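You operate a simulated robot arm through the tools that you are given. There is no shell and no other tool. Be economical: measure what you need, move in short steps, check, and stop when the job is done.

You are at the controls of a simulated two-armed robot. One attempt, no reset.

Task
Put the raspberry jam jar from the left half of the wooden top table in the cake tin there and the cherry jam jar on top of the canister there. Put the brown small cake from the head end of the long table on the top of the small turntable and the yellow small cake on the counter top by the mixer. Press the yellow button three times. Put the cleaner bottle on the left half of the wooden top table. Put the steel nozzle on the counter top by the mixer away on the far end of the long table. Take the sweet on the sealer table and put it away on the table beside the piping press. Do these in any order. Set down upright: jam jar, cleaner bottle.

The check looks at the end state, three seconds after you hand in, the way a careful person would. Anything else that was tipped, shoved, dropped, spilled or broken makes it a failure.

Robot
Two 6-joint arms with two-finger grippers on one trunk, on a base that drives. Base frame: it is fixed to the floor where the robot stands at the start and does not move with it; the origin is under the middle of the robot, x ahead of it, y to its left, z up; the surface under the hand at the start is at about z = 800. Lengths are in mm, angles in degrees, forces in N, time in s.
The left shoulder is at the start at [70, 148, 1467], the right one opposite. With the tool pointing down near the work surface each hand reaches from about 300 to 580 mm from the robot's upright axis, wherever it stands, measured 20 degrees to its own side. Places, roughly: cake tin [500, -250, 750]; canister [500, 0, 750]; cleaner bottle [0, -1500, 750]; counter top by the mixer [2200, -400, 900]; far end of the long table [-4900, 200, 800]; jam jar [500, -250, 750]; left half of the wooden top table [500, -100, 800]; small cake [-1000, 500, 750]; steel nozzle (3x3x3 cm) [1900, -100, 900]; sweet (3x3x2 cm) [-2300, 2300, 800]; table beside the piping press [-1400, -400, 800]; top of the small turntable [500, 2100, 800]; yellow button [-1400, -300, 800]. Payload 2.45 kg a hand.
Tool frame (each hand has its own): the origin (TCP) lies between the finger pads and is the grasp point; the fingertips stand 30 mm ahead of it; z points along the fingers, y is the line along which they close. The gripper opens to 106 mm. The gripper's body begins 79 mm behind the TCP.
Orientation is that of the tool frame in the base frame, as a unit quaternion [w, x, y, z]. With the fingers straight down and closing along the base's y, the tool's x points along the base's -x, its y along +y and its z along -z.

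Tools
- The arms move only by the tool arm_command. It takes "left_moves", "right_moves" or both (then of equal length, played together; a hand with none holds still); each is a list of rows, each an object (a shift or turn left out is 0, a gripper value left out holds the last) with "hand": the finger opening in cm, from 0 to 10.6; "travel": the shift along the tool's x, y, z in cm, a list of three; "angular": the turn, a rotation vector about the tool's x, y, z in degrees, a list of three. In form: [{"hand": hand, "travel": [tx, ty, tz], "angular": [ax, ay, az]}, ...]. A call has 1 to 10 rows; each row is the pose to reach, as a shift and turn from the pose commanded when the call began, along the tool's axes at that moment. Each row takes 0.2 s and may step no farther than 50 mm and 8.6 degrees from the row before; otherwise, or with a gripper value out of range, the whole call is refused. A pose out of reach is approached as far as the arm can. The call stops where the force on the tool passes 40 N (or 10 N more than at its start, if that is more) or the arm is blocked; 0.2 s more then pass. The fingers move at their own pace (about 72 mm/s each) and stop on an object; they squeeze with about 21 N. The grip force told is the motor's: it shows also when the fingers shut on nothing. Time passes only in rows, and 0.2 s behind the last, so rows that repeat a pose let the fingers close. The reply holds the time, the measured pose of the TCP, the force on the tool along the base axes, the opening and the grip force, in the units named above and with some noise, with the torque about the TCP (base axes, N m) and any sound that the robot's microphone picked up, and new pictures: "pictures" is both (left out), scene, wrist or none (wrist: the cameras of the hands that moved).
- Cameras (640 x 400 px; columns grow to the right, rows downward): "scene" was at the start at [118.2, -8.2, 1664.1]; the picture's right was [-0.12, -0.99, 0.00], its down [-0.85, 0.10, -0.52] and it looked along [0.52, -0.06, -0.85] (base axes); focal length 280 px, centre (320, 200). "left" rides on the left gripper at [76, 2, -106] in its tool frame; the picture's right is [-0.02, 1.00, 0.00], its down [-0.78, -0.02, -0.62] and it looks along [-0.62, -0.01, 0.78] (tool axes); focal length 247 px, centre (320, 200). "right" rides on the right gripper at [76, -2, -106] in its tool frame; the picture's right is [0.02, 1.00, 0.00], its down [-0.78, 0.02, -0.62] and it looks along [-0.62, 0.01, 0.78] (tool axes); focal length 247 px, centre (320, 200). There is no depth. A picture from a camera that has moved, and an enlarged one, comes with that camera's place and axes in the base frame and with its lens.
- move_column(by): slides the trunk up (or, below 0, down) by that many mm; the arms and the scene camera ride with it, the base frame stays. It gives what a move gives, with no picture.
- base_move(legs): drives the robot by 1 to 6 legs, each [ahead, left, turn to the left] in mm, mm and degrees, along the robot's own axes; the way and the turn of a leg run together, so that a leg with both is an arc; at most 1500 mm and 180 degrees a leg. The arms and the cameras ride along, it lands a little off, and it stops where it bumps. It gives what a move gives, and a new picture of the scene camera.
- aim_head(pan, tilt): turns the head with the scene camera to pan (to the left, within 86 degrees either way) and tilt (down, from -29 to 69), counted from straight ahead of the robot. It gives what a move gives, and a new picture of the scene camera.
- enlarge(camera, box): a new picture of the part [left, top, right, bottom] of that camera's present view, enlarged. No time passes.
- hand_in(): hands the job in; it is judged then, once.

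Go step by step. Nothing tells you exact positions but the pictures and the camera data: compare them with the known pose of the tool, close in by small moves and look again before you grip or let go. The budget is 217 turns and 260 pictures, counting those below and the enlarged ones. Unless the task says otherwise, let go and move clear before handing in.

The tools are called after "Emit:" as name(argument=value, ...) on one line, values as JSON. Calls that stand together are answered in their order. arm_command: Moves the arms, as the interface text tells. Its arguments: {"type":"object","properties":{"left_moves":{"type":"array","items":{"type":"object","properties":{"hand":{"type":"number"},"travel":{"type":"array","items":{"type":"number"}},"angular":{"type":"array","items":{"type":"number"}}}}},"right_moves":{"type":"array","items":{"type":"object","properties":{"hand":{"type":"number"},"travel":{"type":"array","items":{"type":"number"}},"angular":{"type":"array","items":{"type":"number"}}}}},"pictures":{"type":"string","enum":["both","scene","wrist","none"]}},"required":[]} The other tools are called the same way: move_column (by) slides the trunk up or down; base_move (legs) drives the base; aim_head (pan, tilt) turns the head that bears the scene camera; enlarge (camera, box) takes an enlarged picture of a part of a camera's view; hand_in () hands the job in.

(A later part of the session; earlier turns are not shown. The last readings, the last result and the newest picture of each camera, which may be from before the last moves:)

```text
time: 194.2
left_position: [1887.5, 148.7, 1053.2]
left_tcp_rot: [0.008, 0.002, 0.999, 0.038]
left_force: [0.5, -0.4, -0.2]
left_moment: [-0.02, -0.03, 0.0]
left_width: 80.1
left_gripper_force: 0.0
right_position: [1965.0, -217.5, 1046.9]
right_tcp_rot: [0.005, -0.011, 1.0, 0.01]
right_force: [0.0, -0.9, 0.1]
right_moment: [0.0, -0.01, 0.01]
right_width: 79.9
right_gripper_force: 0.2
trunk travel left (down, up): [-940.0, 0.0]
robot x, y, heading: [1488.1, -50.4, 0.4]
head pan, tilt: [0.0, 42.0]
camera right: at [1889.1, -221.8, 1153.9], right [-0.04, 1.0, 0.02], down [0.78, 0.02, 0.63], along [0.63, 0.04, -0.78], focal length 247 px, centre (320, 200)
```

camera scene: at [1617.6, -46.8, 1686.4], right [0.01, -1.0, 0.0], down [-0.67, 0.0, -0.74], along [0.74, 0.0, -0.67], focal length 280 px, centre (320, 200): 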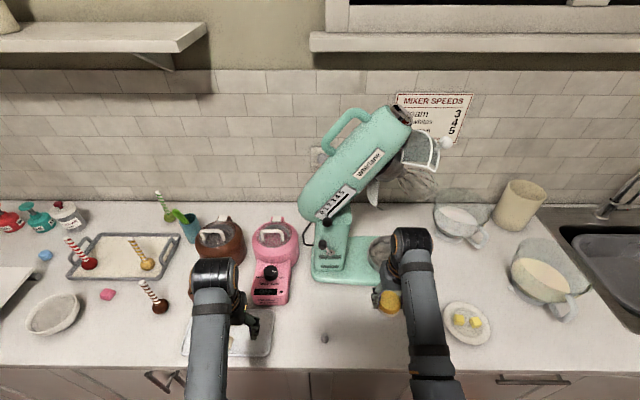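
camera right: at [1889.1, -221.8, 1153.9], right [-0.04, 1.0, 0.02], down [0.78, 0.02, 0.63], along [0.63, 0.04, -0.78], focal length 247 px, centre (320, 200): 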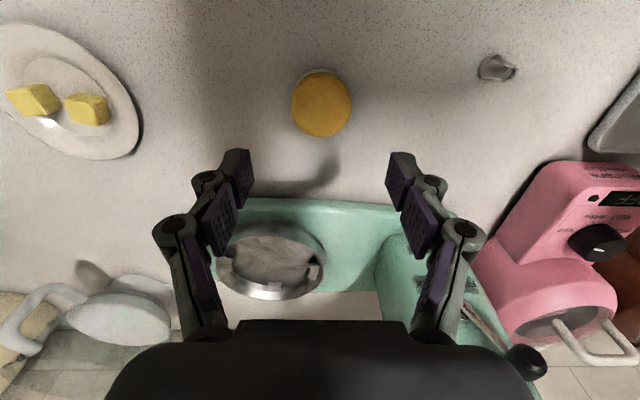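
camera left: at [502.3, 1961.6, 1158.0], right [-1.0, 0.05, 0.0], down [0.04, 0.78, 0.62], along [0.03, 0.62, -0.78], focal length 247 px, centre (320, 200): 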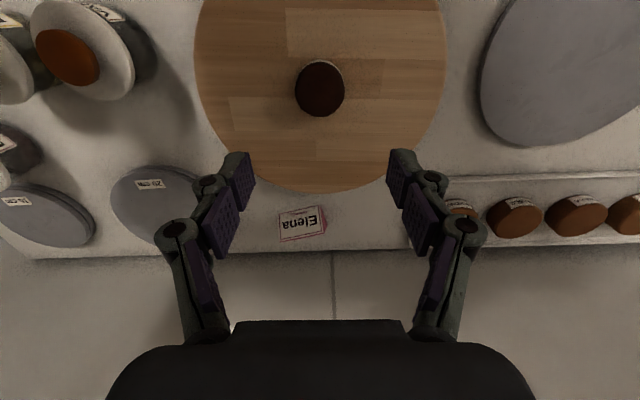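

Shift the base left 160 mm to bring the right hand over the nozzle at (1936, −55).

Emit:
base_move(legs=[[0, 160, 0]])

Emit:
arm_command(right_moves=[{"travel": [1.5, 0, 2], "hand": 7}, {"travel": [2.9, 0, 5], "hand": 6}, {"travel": [2.9, 0, 7.5]}, {"travel": [2.9, 0, 7.5]}], pictures="wrist")

```text
time: 195.6
left_position: [1887.7, 304.2, 1053.9]
left_tcp_rot: [0.008, 0.004, 0.999, 0.039]
left_force: [0.2, -0.5, -0.4]
left_moment: [0.03, 0.05, 0.02]
left_width: 79.9
left_gripper_force: 0.0
right_position: [1964.1, -63.3, 1047.0]
right_tcp_rot: [0.006, -0.008, 1.0, 0.011]
right_force: [-0.7, -0.1, -0.9]
right_moment: [-0.01, -0.03, -0.02]
right_width: 80.0
right_gripper_force: 0.1
trunk travel left (down, up): [-940.0, 0.0]
robot x, y, heading: [1486.5, 110.1, 0.2]
head pan, tilt: [0.0, 42.0]
camera scene: at [1619.4, 107.2, 1686.2], right [0.0, -1.0, 0.0], down [-0.67, 0.0, -0.74], along [0.74, 0.0, -0.67], focal length 280 px, centre (320, 200)
```

scene: 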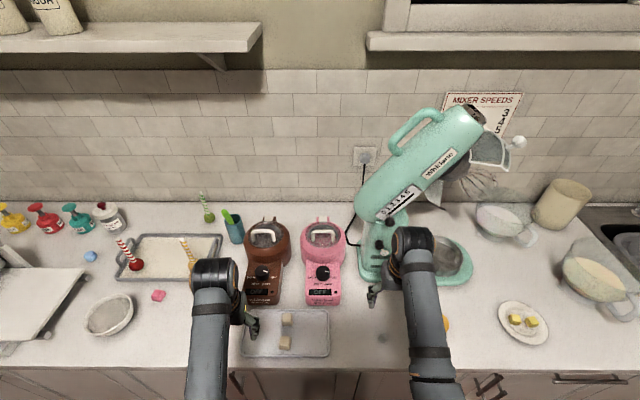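

```text
time: 196.6
left_position: [1886.9, 306.6, 1053.0]
left_tcp_rot: [0.007, 0.004, 0.999, 0.039]
left_force: [-0.6, 0.4, 0.6]
left_moment: [-0.03, 0.0, 0.01]
left_width: 80.0
left_gripper_force: 0.1
right_position: [1936.3, -57.8, 972.8]
right_tcp_rot: [0.006, -0.008, 1.0, 0.009]
right_force: [0.2, -0.3, 0.5]
right_moment: [0.04, -0.04, 0.02]
right_width: 59.9
right_gripper_force: 0.0
trunk travel left (down, up): [-940.0, 0.0]
robot x, y, heading: [1486.0, 115.8, 0.2]
head pan, tilt: [0.0, 42.0]
camera right: at [1859.0, -62.3, 1079.0], right [-0.04, 1.0, 0.02], down [0.78, 0.02, 0.63], along [0.63, 0.04, -0.78], focal length 247 px, centre (320, 200)
```

right: 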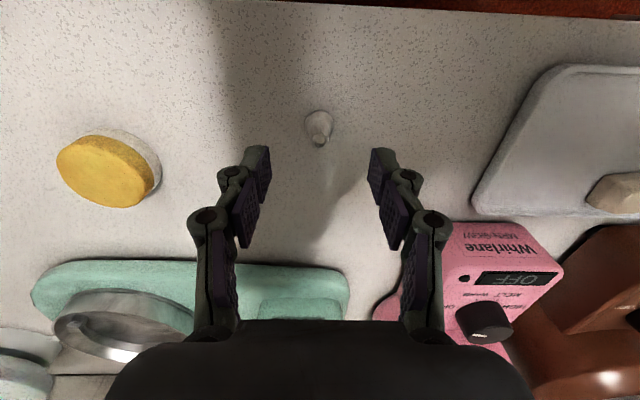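

Emit:
arm_command(right_moves=[{"travel": [0.6, 0, 1.5]}, {"travel": [0.6, 0, 3]}, {"travel": [0.6, 0, 4.3]}, {"travel": [0.6, 0, 4.3]}], pictures="wrist")

Emit:
enlarge(camera="right", box=[240, 60, 400, 180])

```text
time: 197.6
left_position: [1888.4, 307.9, 1053.2]
left_tcp_rot: [0.009, 0.004, 0.999, 0.038]
left_force: [1.8, -0.7, -0.2]
left_moment: [0.0, -0.01, -0.01]
left_width: 80.1
left_gripper_force: 0.1
right_position: [1931.6, -58.3, 929.0]
right_tcp_rot: [0.007, -0.008, 1.0, 0.01]
right_force: [0.0, -0.1, -0.9]
right_moment: [0.01, -0.01, 0.01]
right_width: 60.0
right_gripper_force: 0.1
trunk travel left (down, up): [-940.0, 0.0]
robot x, y, heading: [1487.8, 113.7, 0.3]
head pan, tilt: [0.0, 42.0]
camera right: at [1854.4, -61.4, 1035.1], right [-0.04, 1.0, 0.02], down [0.78, 0.02, 0.63], along [0.63, 0.04, -0.78], focal length 247 px, centre (320, 200)
```

right: 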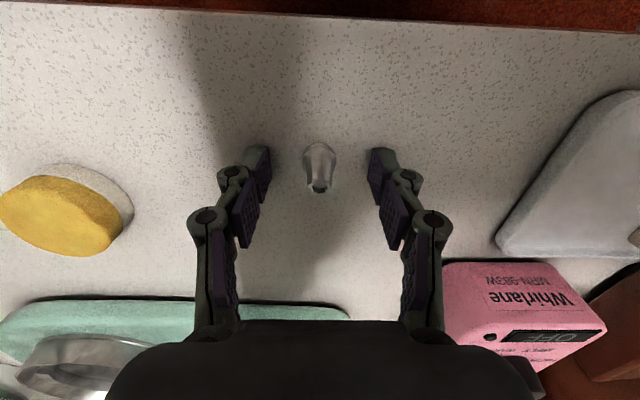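

```text
3.33 times, centred on (320, 120) of right
camera zoom: at [1854.4, -61.4, 1035.1], right [-0.04, 1.0, 0.02], down [0.78, 0.02, 0.63], along [0.63, 0.04, -0.78], focal length 823 px, centre (320, 467)
```

zoom: 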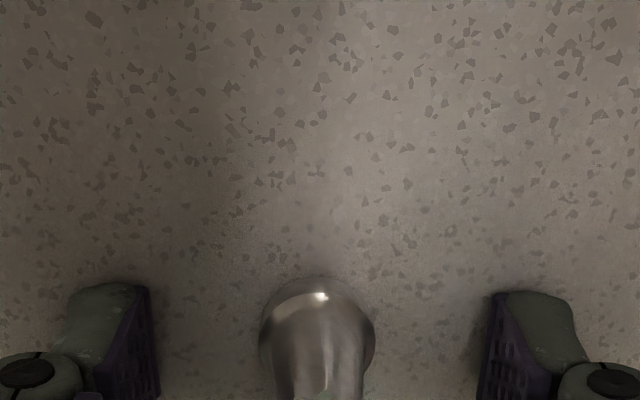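

Emit:
arm_command(right_moves=[{"travel": [0, 0, 0.2], "hand": 0}, {"travel": [0, 0, 0.2]}, {"travel": [0, 0, 0.2]}, {"travel": [0, 0, -1]}, {"travel": [0, 0, -5]}, {"travel": [0, 0, -9]}, {"travel": [0, 0, -12]}], pictures="wrist")

```text
time: 199.2
left_position: [1888.2, 307.8, 1053.1]
left_tcp_rot: [0.008, 0.004, 0.999, 0.037]
left_force: [-0.1, -0.1, 0.3]
left_moment: [0.0, -0.05, -0.01]
left_width: 80.2
left_gripper_force: 0.1
right_position: [1927.1, -59.0, 1048.0]
right_tcp_rot: [0.005, -0.009, 1.0, 0.01]
right_force: [0.4, -0.1, -0.2]
right_moment: [0.01, -0.03, 0.0]
right_width: 19.3
right_gripper_force: 20.9
trunk travel left (down, up): [-940.0, 0.0]
robot x, y, heading: [1485.6, 114.0, 0.1]
head pan, tilt: [0.0, 42.0]
camera right: at [1850.2, -63.0, 1154.4], right [-0.04, 1.0, 0.02], down [0.78, 0.02, 0.63], along [0.63, 0.04, -0.78], focal length 247 px, centre (320, 200)
```

right: 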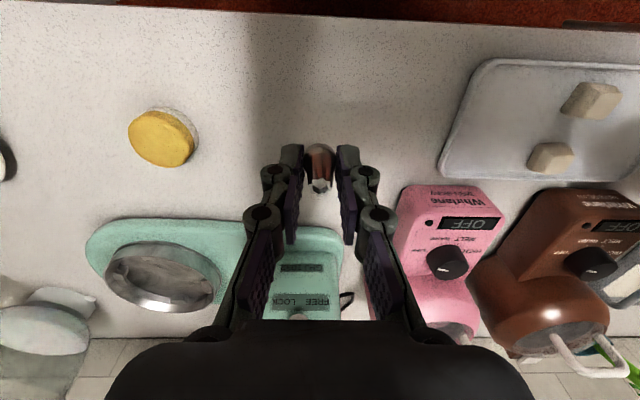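

Nozzle held. Now drive round to the sealer table at about (−2300, 2300), carrying the nozzle.

Emit:
base_move(legs=[[-340, 0, 0], [0, 1150, 0], [0, 0, 90], [0, 1500, 0], [120, 500, 0]])

```text
time: 220.6
left_position: [-1128.2, 1804.9, 1053.9]
left_tcp_rot: [-0.021, -0.691, 0.722, 0.033]
left_force: [0.5, 0.3, -0.5]
left_moment: [0.0, -0.01, 0.01]
left_width: 80.0
left_gripper_force: 0.0
right_position: [-759.8, 1831.2, 1047.8]
right_tcp_rot: [-0.004, -0.7, 0.714, 0.012]
right_force: [-0.3, 0.4, -0.1]
right_moment: [0.05, 0.0, 0.02]
right_width: 14.2
right_gripper_force: 20.7
trunk travel left (down, up): [-940.0, 0.0]
robot x, y, heading: [-949.8, 1397.7, 88.2]
head pan, tilt: [0.0, 42.0]
camera scene: at [-941.5, 1529.4, 1686.2], right [1.0, -0.03, 0.0], down [-0.02, -0.67, -0.74], along [0.02, 0.74, -0.67], focal length 280 px, centre (320, 200)
```

scene: 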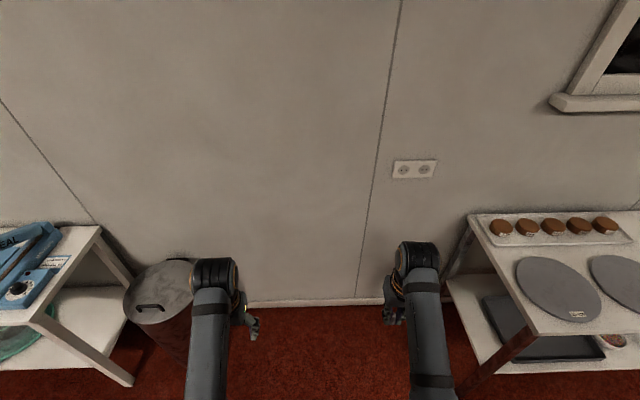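

The right grip narrowed to 14 mm; check the nozzle.

Emit:
enlarge(camera="right", box=[240, 100, 400, 220])

```text
3.33 times, centred on (320, 160) of right
camera zoom: at [-756.7, 1754.2, 1154.2], right [-1.0, 0.0, 0.02], down [0.01, 0.78, 0.63], along [-0.02, 0.63, -0.78], focal length 823 px, centre (320, 333)
```

zoom: 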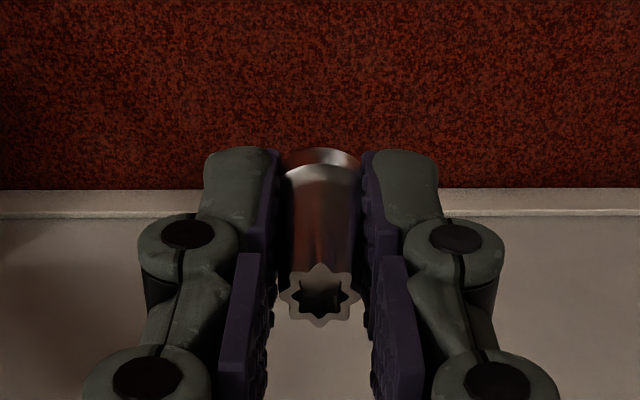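

The nozzle slid a little onto its narrow part but is still in the pads. I'll drive on to the sealer table and check whether the grip is stable.

Emit:
base_move(legs=[[0, 0, 1.8], [0, 1180, 0]])

Emit:
enlarge(camera="right", box=[240, 100, 400, 220])

```text
time: 226.9
left_position: [-2311.5, 1800.8, 1054.1]
left_tcp_rot: [-0.021, -0.703, 0.71, 0.034]
left_force: [0.4, 0.7, -0.5]
left_moment: [-0.02, -0.01, -0.01]
left_width: 80.0
left_gripper_force: 0.0
right_position: [-1944.4, 1836.9, 1047.8]
right_tcp_rot: [0.003, 0.712, -0.702, -0.011]
right_force: [0.9, -0.6, -0.4]
right_moment: [0.0, -0.03, -0.01]
right_width: 14.5
right_gripper_force: 21.3
trunk travel left (down, up): [-940.0, 0.0]
robot x, y, heading: [-2115.4, 1398.2, 90.0]
head pan, tilt: [0.0, 42.0]
camera scene: at [-2116.2, 1531.3, 1686.2], right [1.0, 0.0, 0.0], down [0.0, -0.67, -0.74], along [0.0, 0.74, -0.67], focal length 280 px, centre (320, 200)
```

scene: 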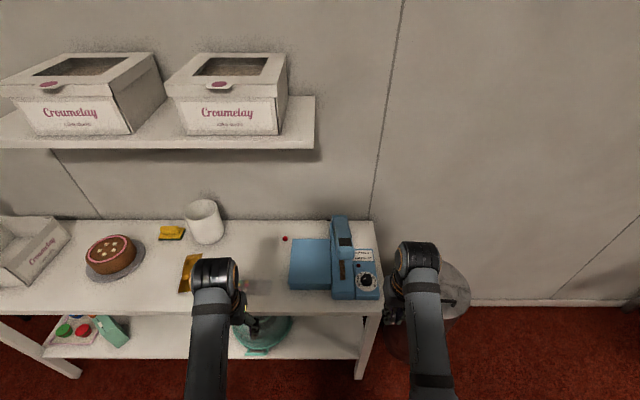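

```text
3.33 times, centred on (320, 160) of right
camera zoom: at [-1938.6, 1761.9, 1154.2], right [-1.0, -0.04, 0.02], down [-0.02, 0.78, 0.63], along [-0.04, 0.63, -0.78], focal length 823 px, centre (320, 333)
```

zoom: 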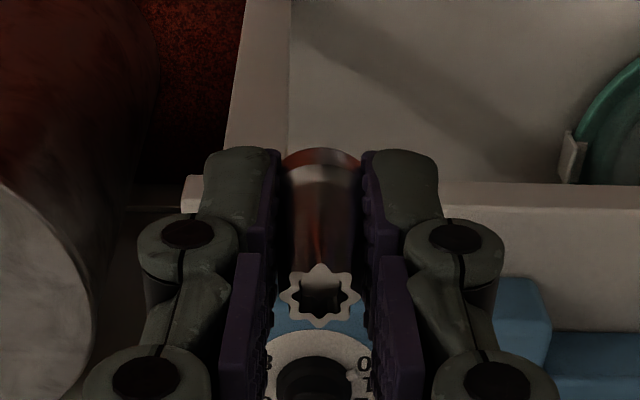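

The grip is stable now. Look for the sweet on the sealer table.

Emit:
enlarge(camera="scene", box=[140, 210, 400, 330])

Emit:
enlarge(camera="left", box=[0, 0, 640, 400])

```text
2.46 times, centred on (270, 270) of scene
camera zoom: at [-2116.2, 1531.3, 1686.2], right [1.0, 0.0, 0.0], down [0.0, -0.67, -0.74], along [0.0, 0.74, -0.67], focal length 690 px, centre (443, 28)
```

zoom: 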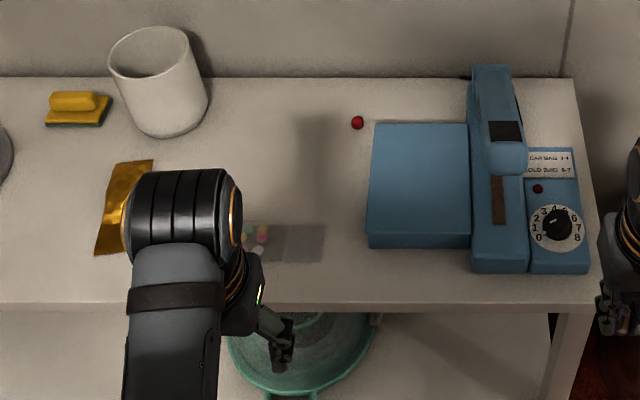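

```text
1.00 times, centred on (320, 200) of left (not enlarged: the box is as wide or as high as the picture)
camera zoom: at [-2306.2, 1722.0, 1158.4], right [-1.0, 0.03, 0.08], down [0.07, 0.77, 0.63], along [-0.04, 0.63, -0.77], focal length 247 px, centre (320, 200)
```

zoom: 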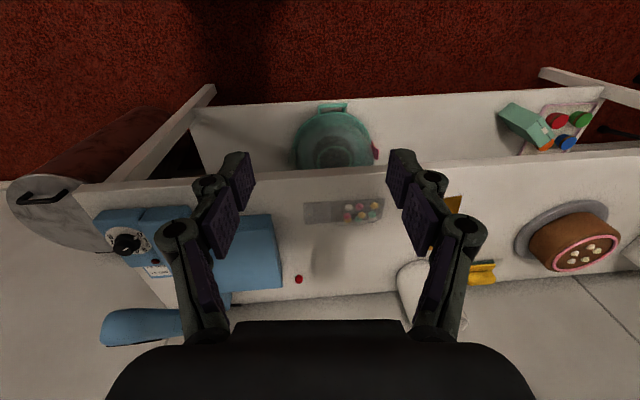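

The red sweet is at about (−2262, 2291, 783). Move the right hand outward clear of the sealer and straighten the left; then drive in and lower the column.

Emit:
arm_command(left_moves=[{"angular": [2, 0.5, 0]}, {"angular": [4.5, 1, 0]}, {"angular": [4.5, 1, 0]}, {"angular": [4.5, 1, 0]}, {"angular": [4.5, 1, 0]}], right_moves=[{"travel": [1.5, -3, 0]}, {"travel": [3, -6, 0]}, {"travel": [4.5, -9, 0]}, {"travel": [6, -12, 0]}, {"travel": [7, -14, 0]}], pictures="none")

Emit:
base_move(legs=[[340, 0, 0]])

Emit:
move_column(by=-100)

```text
time: 228.1
left_position: [-2310.0, 1799.7, 1053.7]
left_tcp_rot: [0.001, -0.703, 0.711, 0.0]
left_force: [1.0, -0.2, -0.4]
left_moment: [-0.03, -0.01, 0.02]
left_width: 79.7
left_gripper_force: 0.1
right_position: [-1802.2, 1772.0, 1044.1]
right_tcp_rot: [0.004, 0.711, -0.703, -0.011]
right_force: [-0.3, -0.7, -0.3]
right_moment: [0.03, 0.01, -0.01]
right_width: 14.2
right_gripper_force: 21.1
trunk travel left (down, up): [-940.0, 0.0]
robot x, y, heading: [-2114.8, 1395.4, 89.9]
head pan, tilt: [0.0, 42.0]
```

```text
time: 230.3
left_position: [-2304.3, 2138.8, 1053.6]
left_tcp_rot: [0.001, -0.699, 0.715, -0.001]
left_force: [-0.5, -0.8, 0.1]
left_moment: [0.06, 0.03, 0.02]
left_width: 80.1
left_gripper_force: 0.1
right_position: [-1796.4, 2104.8, 1045.2]
right_tcp_rot: [0.002, 0.708, -0.706, -0.012]
right_force: [-0.6, -0.4, 0.4]
right_moment: [-0.02, -0.02, -0.02]
right_width: 14.0
right_gripper_force: 20.9
trunk travel left (down, up): [-940.0, 0.0]
robot x, y, heading: [-2117.3, 1733.0, 89.2]
head pan, tilt: [0.0, 42.0]
camera scene: at [-2113.6, 1866.0, 1686.4], right [1.0, -0.01, 0.0], down [-0.01, -0.67, -0.74], along [0.01, 0.74, -0.67], focal length 280 px, centre (320, 200)
```

scene: 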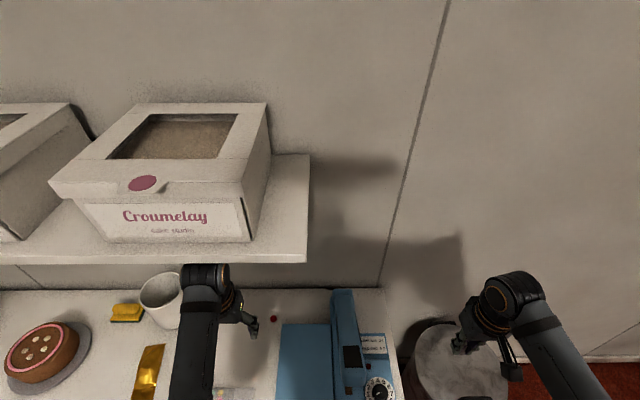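

```text
time: 231.7
left_position: [-2305.0, 2141.7, 952.7]
left_tcp_rot: [0.0, -0.699, 0.715, -0.001]
left_force: [0.0, 0.3, 0.3]
left_moment: [-0.02, 0.0, 0.0]
left_width: 80.4
left_gripper_force: 0.0
right_position: [-1797.2, 2107.2, 944.5]
right_tcp_rot: [0.004, 0.709, -0.705, -0.011]
right_force: [-0.3, 0.0, -0.1]
right_moment: [0.0, 0.05, 0.01]
right_width: 14.3
right_gripper_force: 21.3
trunk travel left (down, up): [-840.0, 100.0]
robot x, y, heading: [-2113.5, 1734.2, 89.2]
head pan, tilt: [0.0, 42.0]
```

A wall shelf (underside z ≈ 1310, front y ≈ 2133) overhangs here, so I'll stand further back, pitch the left hand forward 40° and use a lower column to keep the elbow clear.

Emit:
base_move(legs=[[-135, 0, 0.8]])

Emit:
arm_command(left_moves=[{"travel": [0, 0, -2], "angular": [0, -8, 0]}, {"travel": [0, 0, -4], "angular": [0, -16, 0]}, {"travel": [0, 0, -6], "angular": [0, -24, 0]}, {"travel": [0, 0, -8], "angular": [0, -32, 0]}, {"travel": [0, 0, -10], "angular": [0, -40, 0]}, {"travel": [0, 0, -10], "angular": [0, -40, 0]}], pictures="scene")

```text
time: 233.0
left_position: [-2312.0, 2003.2, 952.8]
left_tcp_rot: [0.0, -0.704, 0.71, 0.0]
left_force: [-0.6, 0.3, -0.4]
left_moment: [-0.01, 0.01, -0.02]
left_width: 80.0
left_gripper_force: 0.1
right_position: [-1802.9, 1976.5, 942.9]
right_tcp_rot: [0.003, 0.713, -0.701, -0.011]
right_force: [0.2, -0.4, -0.8]
right_moment: [-0.01, 0.0, 0.02]
right_width: 14.0
right_gripper_force: 21.3
trunk travel left (down, up): [-840.0, 100.0]
robot x, y, heading: [-2117.8, 1595.5, 90.0]
head pan, tilt: [0.0, 42.0]
camera scene: at [-2116.1, 1735.7, 1585.9], right [1.0, 0.0, 0.0], down [0.0, -0.67, -0.74], along [0.0, 0.74, -0.67], focal length 280 px, centre (320, 200)
```

scene: 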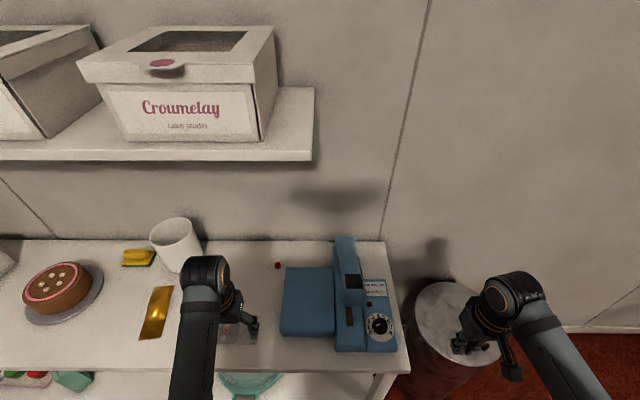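

```text
time: 234.2
left_position: [-2339.4, 2011.6, 1055.1]
left_tcp_rot: [0.196, -0.614, 0.709, 0.286]
left_force: [-0.4, -0.1, -0.2]
left_moment: [0.01, 0.01, -0.03]
left_width: 80.1
left_gripper_force: 0.1
left hand out of reach, approached as far as the arm can: row 5, 6
right_position: [-1802.4, 1976.9, 945.0]
right_tcp_rot: [0.003, 0.713, -0.701, -0.012]
right_force: [-0.4, -0.6, -0.1]
right_moment: [0.04, 0.02, 0.01]
right_width: 14.1
right_gripper_force: 20.7
trunk travel left (down, up): [-840.0, 100.0]
robot x, y, heading: [-2115.8, 1600.9, 89.8]
head pan, tilt: [0.0, 42.0]
stopped in row 6 (left hand): the arm was blocked; the commanded pose is now the measured one
camera scene: at [-2115.9, 1732.1, 1586.3], right [1.0, 0.0, 0.0], down [0.0, -0.67, -0.74], along [0.0, 0.74, -0.67], focal length 280 px, centre (320, 200)
```

scene: 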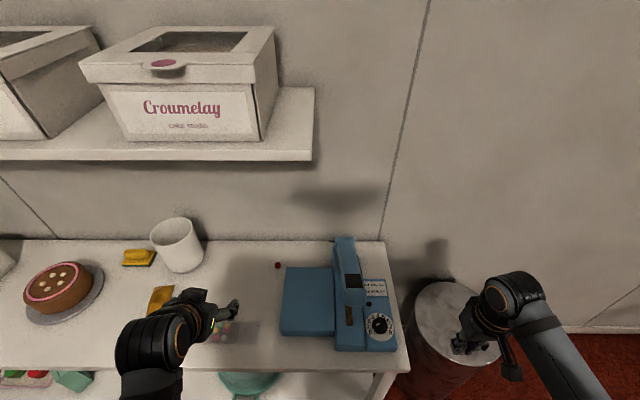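

Emit:
arm_command(right_moves=[{"travel": [3, 0, 0]}, {"travel": [6, 0, 0]}, {"travel": [7, 0, 0]}], pictures="none")

Emit:
move_column(by=-150)

Emit:
arm_command(left_moves=[{"travel": [-1.5, 0, 1.3]}, {"travel": [-3, 0, 2.6]}, {"travel": [-4.5, 0, 3.9], "angular": [2, 0, -2]}, {"travel": [-6, 0, 5.2], "angular": [4, 0, -4]}, {"travel": [-7.5, 0, 6.5], "angular": [7, 0, -7]}, {"travel": [-9, 0, 7.7], "angular": [7, 0, -7]}, {"travel": [-9, 0, 7.7], "angular": [7, 0, -7]}], pictures="both")

```text
time: 235.0
left_position: [-2339.5, 2013.8, 1052.9]
left_tcp_rot: [0.195, -0.615, 0.708, 0.286]
left_force: [0.0, 0.5, -0.9]
left_moment: [-0.02, 0.01, 0.03]
left_width: 80.0
left_gripper_force: 0.0
right_position: [-1800.8, 1907.6, 942.9]
right_tcp_rot: [0.005, 0.713, -0.701, -0.011]
right_force: [0.4, 0.8, 0.5]
right_moment: [0.01, -0.02, -0.02]
right_width: 14.0
right_gripper_force: 21.4
trunk travel left (down, up): [-840.0, 100.0]
robot x, y, heading: [-2117.4, 1598.7, 90.4]
head pan, tilt: [0.0, 42.0]
```

```text
time: 236.8
left_position: [-2338.5, 2012.2, 904.8]
left_tcp_rot: [0.196, -0.615, 0.709, 0.286]
left_force: [0.6, -0.7, 0.0]
left_moment: [0.0, 0.01, 0.01]
left_width: 79.8
left_gripper_force: 0.0
right_position: [-1800.2, 1905.7, 793.0]
right_tcp_rot: [0.003, 0.713, -0.701, -0.011]
right_force: [0.1, -0.4, 0.7]
right_moment: [-0.01, -0.04, 0.03]
right_width: 14.2
right_gripper_force: 21.5
trunk travel left (down, up): [-690.0, 250.0]
robot x, y, heading: [-2118.3, 1600.0, 90.2]
head pan, tilt: [0.0, 42.0]
```

```text
time: 238.3
left_position: [-2331.6, 2131.5, 902.6]
left_tcp_rot: [0.25, -0.644, 0.686, 0.23]
left_force: [-0.7, 0.3, -0.3]
left_moment: [0.0, 0.02, -0.01]
left_width: 79.9
left_gripper_force: 0.1
right_position: [-1799.8, 1905.0, 794.1]
right_tcp_rot: [0.002, 0.714, -0.7, -0.011]
right_force: [0.7, 0.3, 1.1]
right_moment: [0.02, -0.02, 0.01]
right_width: 14.0
right_gripper_force: 21.0
trunk travel left (down, up): [-690.0, 250.0]
robot x, y, heading: [-2114.8, 1601.2, 90.3]
head pan, tilt: [0.0, 42.0]
camera scene: at [-2116.4, 1732.7, 1436.2], right [1.0, 0.0, 0.0], down [0.0, -0.67, -0.74], along [0.0, 0.74, -0.67], focal length 280 px, centre (320, 200)
camera left: at [-2341.8, 2005.2, 934.9], right [-1.0, 0.08, 0.01], down [0.02, 0.2, 0.98], along [0.08, 0.98, -0.21], focal length 247 px, centre (320, 200)
```

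scene: 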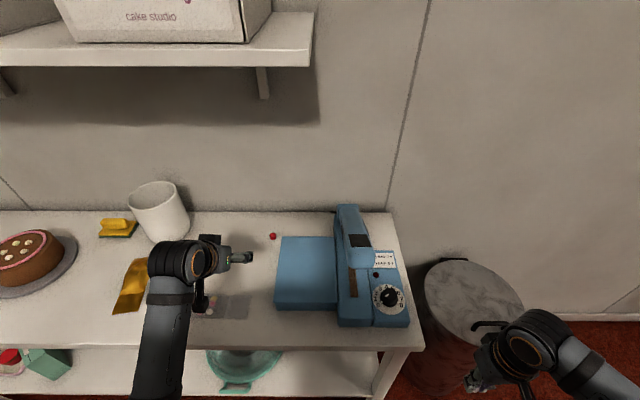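
left: 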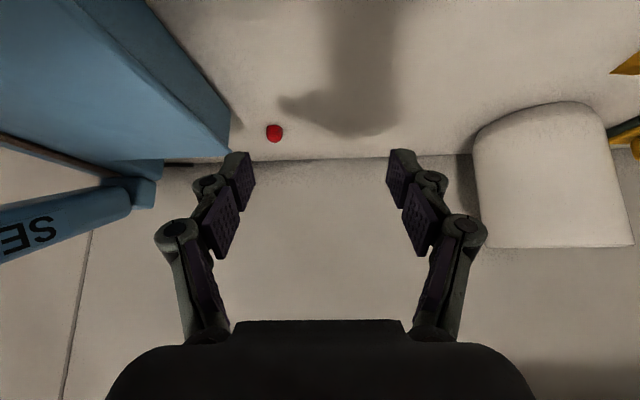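

The view is excellent; sweet confirmed at (−2260, 2293, 783). Approach with fingers at 40 mm opening.

Emit:
arm_command(left_moves=[{"travel": [-1.2, -1.5, 3], "hand": 5}, {"travel": [-2.4, -3, 6], "hand": 4}, {"travel": [-3.6, -4.6, 9]}, {"travel": [-4.85, -6.1, 11.9]}, {"travel": [-4.85, -6.1, 11.9]}], pictures="both")

```text
time: 239.6
left_position: [-2261.2, 2241.4, 840.8]
left_tcp_rot: [0.25, -0.644, 0.685, 0.231]
left_force: [-2.4, -0.6, 0.1]
left_moment: [0.0, -0.02, 0.05]
left_width: 39.2
left_gripper_force: 0.0
right_position: [-1801.4, 1905.8, 794.2]
right_tcp_rot: [0.003, 0.713, -0.701, -0.012]
right_force: [0.7, -0.6, 0.2]
right_moment: [0.0, -0.01, 0.05]
right_width: 14.1
right_gripper_force: 21.8
trunk travel left (down, up): [-690.0, 250.0]
robot x, y, heading: [-2117.1, 1599.3, 90.4]
head pan, tilt: [0.0, 42.0]
camera scene: at [-2117.0, 1732.9, 1436.2], right [1.0, 0.0, 0.0], down [0.0, -0.67, -0.74], along [0.0, 0.74, -0.67], focal length 280 px, centre (320, 200)
camera left: at [-2271.9, 2114.6, 873.7], right [-1.0, 0.08, 0.01], down [0.02, 0.2, 0.98], along [0.08, 0.98, -0.21], focal length 247 px, centre (320, 200)
```

scene: 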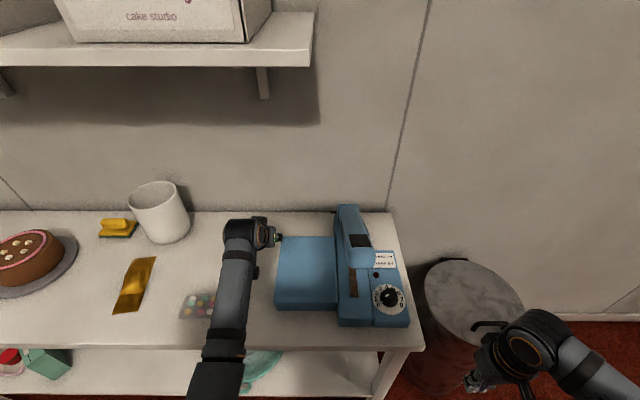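
left: 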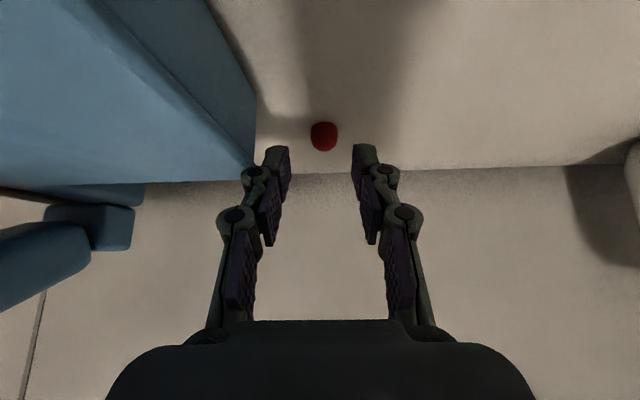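

Emit:
arm_command(left_moves=[{"travel": [-0.6, 0, 2.5]}, {"travel": [-1.1, 0, 4.2]}, {"travel": [-1.1, 0, 4.2]}], pictures="none")

Emit:
enlarge(camera="left", box=[200, 80, 440, 240])

```text
time: 240.3
left_position: [-2257.9, 2275.9, 817.1]
left_tcp_rot: [0.25, -0.644, 0.686, 0.23]
left_force: [-1.5, 3.2, 2.5]
left_moment: [-0.09, -0.09, 0.12]
left_width: 39.0
left_gripper_force: 0.0
right_position: [-1801.1, 1906.7, 792.4]
right_tcp_rot: [0.003, 0.713, -0.701, -0.011]
right_force: [-0.8, -0.5, -0.8]
right_moment: [0.02, 0.03, 0.01]
right_width: 14.1
right_gripper_force: 21.0
trunk travel left (down, up): [-690.0, 250.0]
robot x, y, heading: [-2113.2, 1597.7, 90.0]
head pan, tilt: [0.0, 42.0]
```

```text
2.50 times, centred on (320, 160) of left
camera zoom: at [-2268.0, 2149.1, 849.5], right [-1.0, 0.08, 0.01], down [0.02, 0.2, 0.98], along [0.08, 0.98, -0.21], focal length 617 px, centre (320, 300)
```

zoom: 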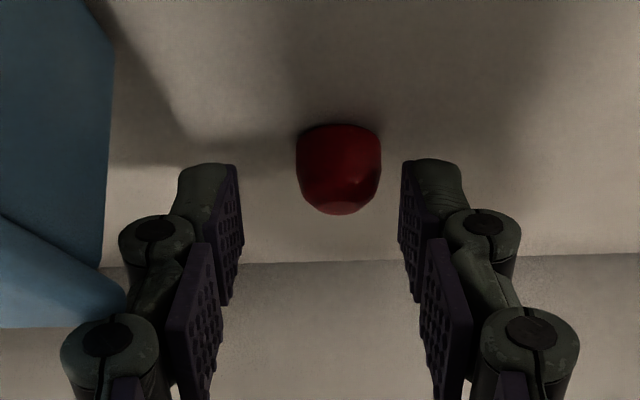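

Emit:
arm_command(left_moves=[{"travel": [0, 0.3, 0.6]}, {"travel": [0, 0.3, 1.1]}, {"travel": [0, 0.3, 1.1]}], pictures="none")

Emit:
enlarge(camera="left", box=[200, 80, 440, 240])

```text
time: 241.2
left_position: [-2260.8, 2282.1, 809.3]
left_tcp_rot: [0.25, -0.644, 0.685, 0.231]
left_force: [-1.8, 0.2, 9.2]
left_moment: [-0.04, 0.13, 0.04]
left_width: 39.9
left_gripper_force: 0.1
right_position: [-1800.0, 1904.8, 793.8]
right_tcp_rot: [0.002, 0.713, -0.701, -0.012]
right_force: [-0.1, -1.0, 0.5]
right_moment: [-0.02, 0.01, 0.03]
right_width: 14.2
right_gripper_force: 20.8
trunk travel left (down, up): [-690.0, 250.0]
robot x, y, heading: [-2114.6, 1597.8, 90.4]
head pan, tilt: [0.0, 42.0]
```

```text
2.50 times, centred on (320, 160) of left
camera zoom: at [-2270.7, 2154.4, 842.2], right [-1.0, 0.08, 0.01], down [0.02, 0.2, 0.98], along [0.08, 0.98, -0.2], focal length 617 px, centre (320, 300)
```

zoom: 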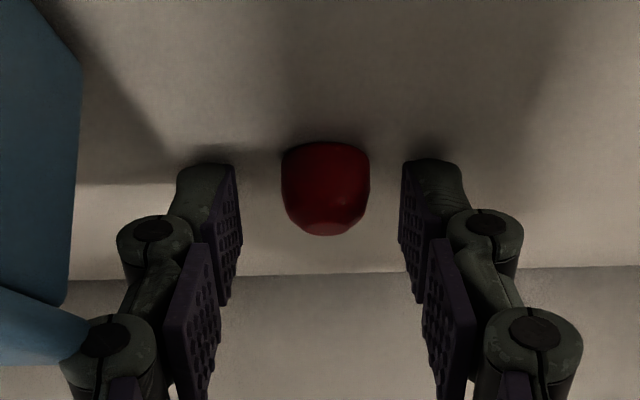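

Fingertips touch the table and the sweet is between the pads. Close and lift.

Emit:
arm_command(left_moves=[{"travel": [0, 0, -0.1], "hand": 0}, {"travel": [0, 0, -0.1]}, {"travel": [0, 0, -0.1]}, {"travel": [-0.6, 0, -0.8]}, {"travel": [-1.9, 0, -2.3]}, {"travel": [-1.9, 0, -2.3]}], pictures="none")

Emit:
enlarge(camera="left", box=[200, 80, 440, 240])

```text
time: 242.6
left_position: [-2260.1, 2280.3, 836.1]
left_tcp_rot: [0.249, -0.645, 0.685, 0.229]
left_force: [0.9, 1.2, 0.4]
left_moment: [-0.02, 0.03, 0.04]
left_width: 18.0
left_gripper_force: 21.2
right_position: [-1800.9, 1907.1, 794.2]
right_tcp_rot: [0.003, 0.714, -0.7, -0.011]
right_force: [0.2, 0.8, 0.6]
right_moment: [0.01, -0.02, -0.04]
right_width: 14.0
right_gripper_force: 21.0
trunk travel left (down, up): [-690.0, 250.0]
robot x, y, heading: [-2116.4, 1601.4, 90.4]
head pan, tilt: [0.0, 42.0]
```

```text
2.50 times, centred on (320, 160) of left
camera zoom: at [-2270.6, 2153.5, 870.9], right [-1.0, 0.08, 0.01], down [0.02, 0.21, 0.98], along [0.08, 0.98, -0.21], focal length 617 px, centre (320, 300)
```

zoom: 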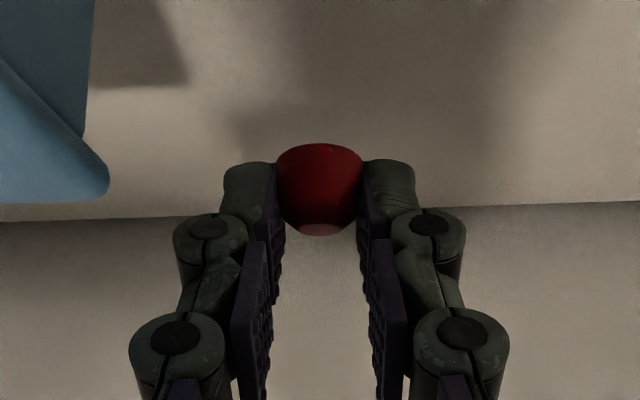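

Sweet held. Raise a little, back out from under the shelf, raise the column, and turn to face down the aisle.

Emit:
move_column(by=40)

Emit:
base_move(legs=[[-220, 0, 0]])

Emit:
move_column(by=210)

Emit:
base_move(legs=[[0, 0, 90]])

Emit:
aim_head(pan=15, tilt=20)

```text
time: 243.4
left_position: [-2259.5, 2280.2, 877.6]
left_tcp_rot: [0.249, -0.644, 0.685, 0.231]
left_force: [0.2, 0.5, 1.1]
left_moment: [-0.02, 0.01, 0.0]
left_width: 17.9
left_gripper_force: 20.3
right_position: [-1800.4, 1906.4, 834.4]
right_tcp_rot: [0.003, 0.713, -0.701, -0.011]
right_force: [-0.2, 0.4, -0.9]
right_moment: [-0.06, -0.01, 0.0]
right_width: 14.2
right_gripper_force: 20.9
trunk travel left (down, up): [-730.0, 210.0]
robot x, y, heading: [-2115.3, 1600.6, 90.1]
head pan, tilt: [0.0, 42.0]
```

```text
time: 245.1
left_position: [-2254.5, 2057.5, 878.9]
left_tcp_rot: [0.25, -0.642, 0.688, 0.229]
left_force: [-0.8, 0.1, -0.6]
left_moment: [-0.02, -0.01, -0.02]
left_width: 17.9
left_gripper_force: 20.6
right_position: [-1797.6, 1681.2, 832.8]
right_tcp_rot: [0.003, 0.711, -0.703, -0.011]
right_force: [0.2, -0.4, 0.4]
right_moment: [-0.01, -0.01, 0.0]
right_width: 14.3
right_gripper_force: 21.0
trunk travel left (down, up): [-730.0, 210.0]
robot x, y, heading: [-2115.1, 1377.7, 89.9]
head pan, tilt: [0.0, 42.0]
camera scene: at [-2115.2, 1509.5, 1476.1], right [1.0, 0.0, 0.0], down [0.0, -0.67, -0.74], along [0.0, 0.74, -0.67], focal length 280 px, centre (320, 200)
```

scene: 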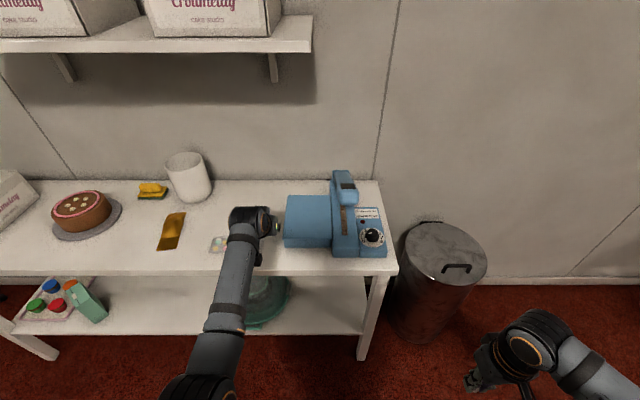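

```text
time: 247.3
left_position: [-2255.1, 2056.6, 1088.0]
left_tcp_rot: [0.252, -0.641, 0.689, 0.229]
left_force: [-0.1, 0.0, -0.2]
left_moment: [0.0, 0.01, -0.03]
left_width: 17.7
left_gripper_force: 20.8
right_position: [-1798.6, 1680.9, 1043.2]
right_tcp_rot: [0.002, 0.711, -0.703, -0.011]
right_force: [0.2, -0.2, 0.0]
right_moment: [-0.01, 0.02, 0.01]
right_width: 14.1
right_gripper_force: 21.0
trunk travel left (down, up): [-940.0, 0.0]
robot x, y, heading: [-2117.1, 1373.1, 89.6]
head pan, tilt: [0.0, 42.0]
```

```text
time: 251.5
left_position: [-2801.4, 1260.2, 1088.0]
left_tcp_rot: [-0.021, 0.94, -0.049, -0.338]
left_force: [0.0, 0.3, 0.3]
left_moment: [0.03, 0.03, 0.02]
left_width: 18.0
left_gripper_force: 20.8
right_position: [-2408.7, 1703.2, 1044.0]
right_tcp_rot: [0.01, 1.0, -0.012, -0.006]
right_force: [-0.4, 0.2, -1.1]
right_moment: [0.02, 0.03, 0.01]
right_width: 14.4
right_gripper_force: 21.4
trunk travel left (down, up): [-940.0, 0.0]
robot x, y, heading: [-2112.9, 1375.6, 177.5]
head pan, tilt: [0.0, 42.0]
camera scene: at [-2249.5, 1380.8, 1686.2], right [0.04, 1.0, 0.0], down [0.67, -0.03, -0.74], along [-0.74, 0.03, -0.67], focal length 280 px, centre (320, 200)
```

scene: 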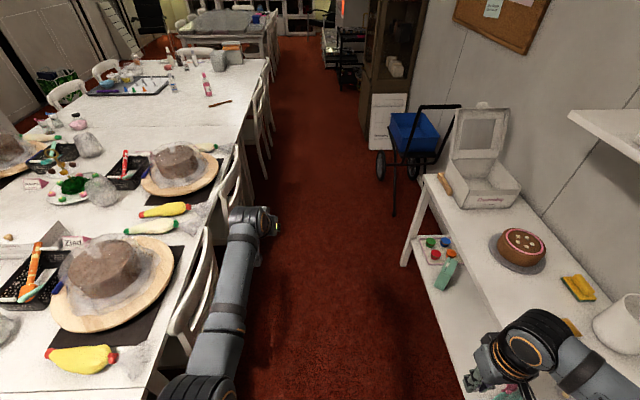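

```text
time: 252.3
left_position: [-2801.7, 1260.6, 1087.6]
left_tcp_rot: [-0.022, 0.939, -0.05, -0.339]
left_force: [-0.3, -0.4, 0.6]
left_moment: [0.0, 0.02, 0.01]
left_width: 17.6
left_gripper_force: 21.0
right_position: [-2408.5, 1703.5, 1042.8]
right_tcp_rot: [0.009, 1.0, -0.012, -0.006]
right_force: [-0.8, 0.0, 0.6]
right_moment: [0.01, -0.01, -0.01]
right_width: 14.1
right_gripper_force: 21.0
trunk travel left (down, up): [-940.0, 0.0]
robot x, y, heading: [-2113.3, 1376.6, 177.7]
head pan, tilt: [15.0, 20.0]
camera scene: at [-2256.9, 1356.7, 1720.4], right [-0.22, 0.98, 0.0], down [0.33, 0.08, -0.94], along [-0.92, -0.21, -0.34], focal length 280 px, centre (320, 200)
```

scene: 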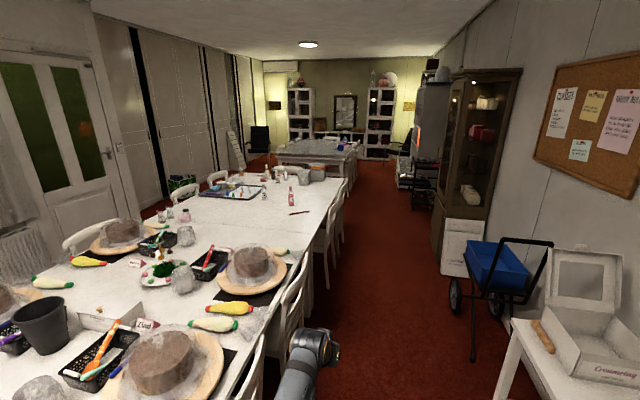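

The aisle is clear and the far section of the long table has free space. Drive down to x ≈ −4810 and face the table.

Emit:
base_move(legs=[[0, 0, 2.3], [1500, 0, 0], [1200, 0, 0], [0, 0, 90]])

Emit:
aim_head(pan=0, tilt=48)

```text
time: 269.5
left_position: [-4681.0, 741.3, 1087.7]
left_tcp_rot: [0.222, 0.708, 0.619, -0.259]
left_force: [0.6, -1.3, -0.8]
left_moment: [-0.01, 0.01, -0.03]
left_width: 18.8
left_gripper_force: 20.7
right_position: [-5112.1, 1145.2, 1043.1]
right_tcp_rot: [0.011, 0.726, 0.688, 0.002]
right_force: [0.6, 0.0, -0.5]
right_moment: [0.0, 0.0, 0.0]
right_width: 14.0
right_gripper_force: 21.2
trunk travel left (down, up): [-940.0, 0.0]
robot x, y, heading: [-4779.3, 1425.7, -94.0]
head pan, tilt: [15.0, 20.0]
camera scene: at [-4762.7, 1288.0, 1720.5], right [-0.98, -0.19, 0.0], down [-0.07, 0.34, -0.94], along [0.18, -0.92, -0.34], focal length 280 px, centre (320, 200)
```

scene: 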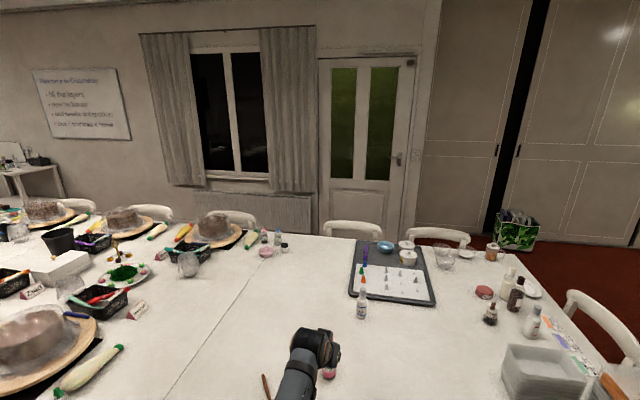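

```text
time: 270.4
left_position: [-4680.2, 742.2, 1088.3]
left_tcp_rot: [0.221, 0.708, 0.619, -0.258]
left_force: [-0.5, -0.1, 0.1]
left_moment: [0.02, 0.02, -0.03]
left_width: 18.6
left_gripper_force: 20.9
right_position: [-5112.9, 1145.5, 1043.9]
right_tcp_rot: [0.012, 0.726, 0.688, 0.001]
right_force: [-0.7, 0.8, -0.4]
right_moment: [0.01, 0.01, -0.04]
right_width: 14.1
right_gripper_force: 20.7
trunk travel left (down, up): [-940.0, 0.0]
robot x, y, heading: [-4775.4, 1428.1, -93.6]
head pan, tilt: [0.0, 48.0]
camera scene: at [-4785.5, 1300.6, 1677.7], right [-1.0, 0.07, 0.0], down [0.05, 0.74, -0.67], along [-0.04, -0.67, -0.74], focal length 280 px, centre (320, 200)
```

scene: 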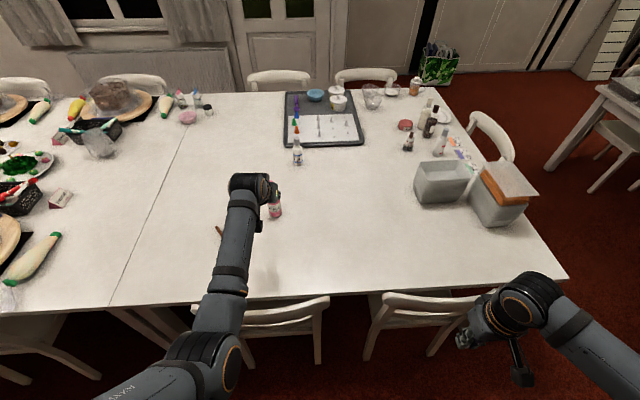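

Free table area lies around (−4990, 720), between chair backs. Retract the left hand, align the base, and bring the right arm over.

Emit:
arm_command(left_moves=[{"travel": [2.3, 0, -1.9]}, {"travel": [4.6, 0, -3.8]}, {"travel": [6.9, 0, -5.8]}, {"travel": [9.2, 0, -7.7]}, {"travel": [10.5, 0, -8.8]}], pictures="none")

Emit:
base_move(legs=[[0, -45, 3.7], [70, 0, 0]])

```text
time: 271.6
left_position: [-4642.5, 867.9, 1095.7]
left_tcp_rot: [0.246, 0.712, 0.611, -0.243]
left_force: [0.2, 0.2, 1.0]
left_moment: [0.01, 0.03, 0.02]
left_width: 18.5
left_gripper_force: 21.7
right_position: [-5111.7, 1147.0, 1042.9]
right_tcp_rot: [0.011, 0.725, 0.688, 0.003]
right_force: [-0.3, 0.0, 0.5]
right_moment: [0.01, 0.02, -0.05]
right_width: 14.5
right_gripper_force: 20.7
trunk travel left (down, up): [-940.0, 0.0]
robot x, y, heading: [-4776.3, 1430.2, -93.9]
head pan, tilt: [0.0, 48.0]
```

```text
time: 273.1
left_position: [-4646.4, 819.9, 1093.8]
left_tcp_rot: [0.251, 0.692, 0.634, -0.236]
left_force: [-0.2, 0.5, 1.2]
left_moment: [-0.06, 0.04, -0.03]
left_width: 18.4
left_gripper_force: 20.6
right_position: [-5134.4, 1064.6, 1046.2]
right_tcp_rot: [0.012, 0.702, 0.712, 0.001]
right_force: [0.2, 1.1, 1.3]
right_moment: [-0.08, 0.06, 0.01]
right_width: 14.3
right_gripper_force: 21.3
trunk travel left (down, up): [-940.0, 0.0]
robot x, y, heading: [-4820.7, 1365.0, -90.3]
head pan, tilt: [0.0, 48.0]
camera scene: at [-4816.1, 1243.8, 1678.6], right [-1.0, 0.0, 0.0], down [0.0, 0.74, -0.67], along [0.0, -0.67, -0.74], focal length 280 px, centre (320, 200)
```

scene: 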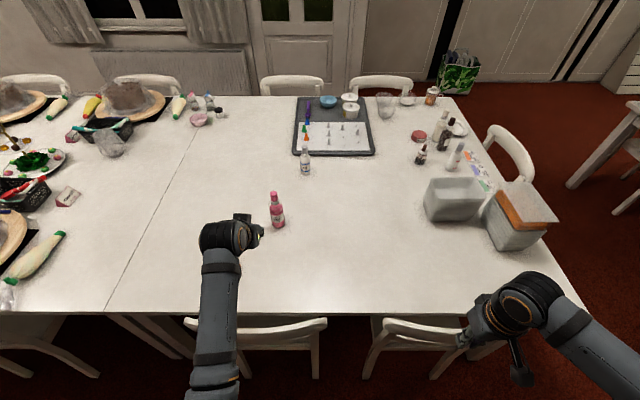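

Emit:
arm_command(right_moves=[{"travel": [-3.5, 1.5, 0]}, {"travel": [-7, 3, 0]}, {"travel": [-10.5, 4.5, 0]}, {"travel": [-14, 6, 0]}, {"travel": [-17.5, 7.5, 0]}, {"travel": [-21, 9, 0]}, {"travel": [-24.5, 10.5, 0]}, {"travel": [-28, 12, 0]}, {"travel": [-31.5, 14, 1]}, {"travel": [-33, 14.4, 2]}], pictures="scene")

```text
time: 275.3
left_position: [-4647.0, 811.3, 1091.3]
left_tcp_rot: [0.25, 0.694, 0.634, -0.232]
left_force: [0.4, 0.3, 0.0]
left_moment: [-0.02, -0.01, 0.0]
left_width: 18.6
left_gripper_force: 21.2
right_position: [-4988.3, 728.3, 1030.4]
right_tcp_rot: [0.011, 0.702, 0.712, 0.003]
right_force: [0.2, -0.5, 0.7]
right_moment: [0.04, 0.0, 0.02]
right_width: 14.1
right_gripper_force: 21.0
trunk travel left (down, up): [-940.0, 0.0]
robot x, y, heading: [-4822.0, 1358.4, -90.0]
head pan, tilt: [0.0, 48.0]
camera scene: at [-4820.4, 1232.0, 1677.5], right [-1.0, 0.0, 0.0], down [0.0, 0.74, -0.67], along [0.0, -0.67, -0.74], focal length 280 px, centre (320, 200)
```

scene: 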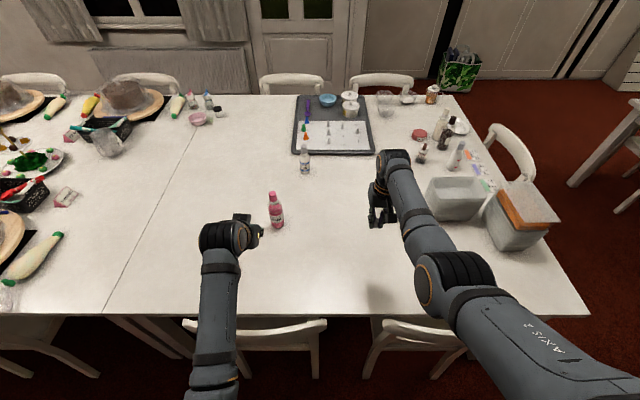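

Emit:
move_column(by=-215)

Emit:
enlarge(camera="right", box=[200, 60, 440, 210])

Emit:
enlarge(camera="scene", box=[320, 120, 460, 220])

```text
time: 277.6
left_position: [-4647.0, 813.6, 875.5]
left_tcp_rot: [0.25, 0.693, 0.635, -0.231]
left_force: [-0.8, 0.6, -0.8]
left_moment: [0.0, -0.02, 0.01]
left_width: 18.5
left_gripper_force: 20.8
right_position: [-4988.0, 729.7, 814.8]
right_tcp_rot: [0.012, 0.702, 0.712, 0.003]
right_force: [0.3, -0.5, -0.7]
right_moment: [-0.02, -0.01, -0.02]
right_width: 14.2
right_gripper_force: 21.3
trunk travel left (down, up): [-725.0, 215.0]
robot x, y, heading: [-4816.4, 1363.9, -90.1]
head pan, tilt: [0.0, 48.0]
```

```text
2.67 times, centred on (320, 135) of right
camera zoom: at [-4991.8, 807.9, 921.5], right [1.0, 0.04, 0.02], down [0.02, -0.78, 0.63], along [0.04, -0.63, -0.78], focal length 659 px, centre (320, 373)
```

zoom: 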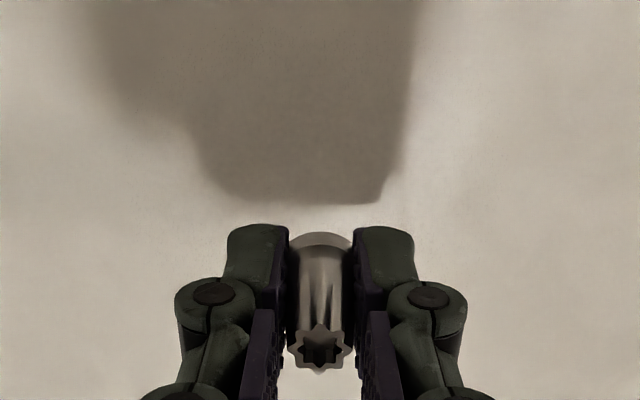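

```text
4.00 times, centred on (390, 170) of scene
camera zoom: at [-4820.3, 1233.3, 1462.7], right [-1.0, 0.0, 0.0], down [0.0, 0.74, -0.67], along [0.0, -0.67, -0.74], focal length 1121 px, centre (40, 320)
```

zoom: 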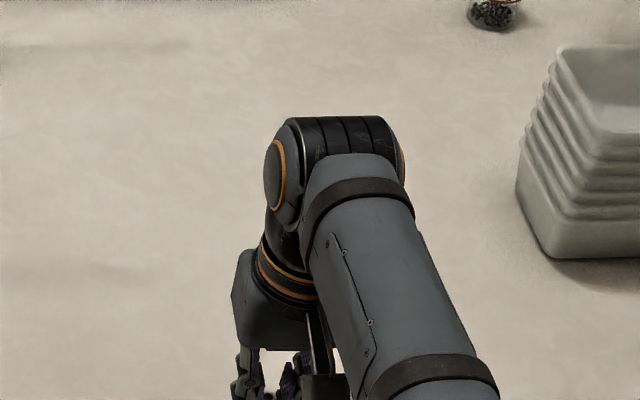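

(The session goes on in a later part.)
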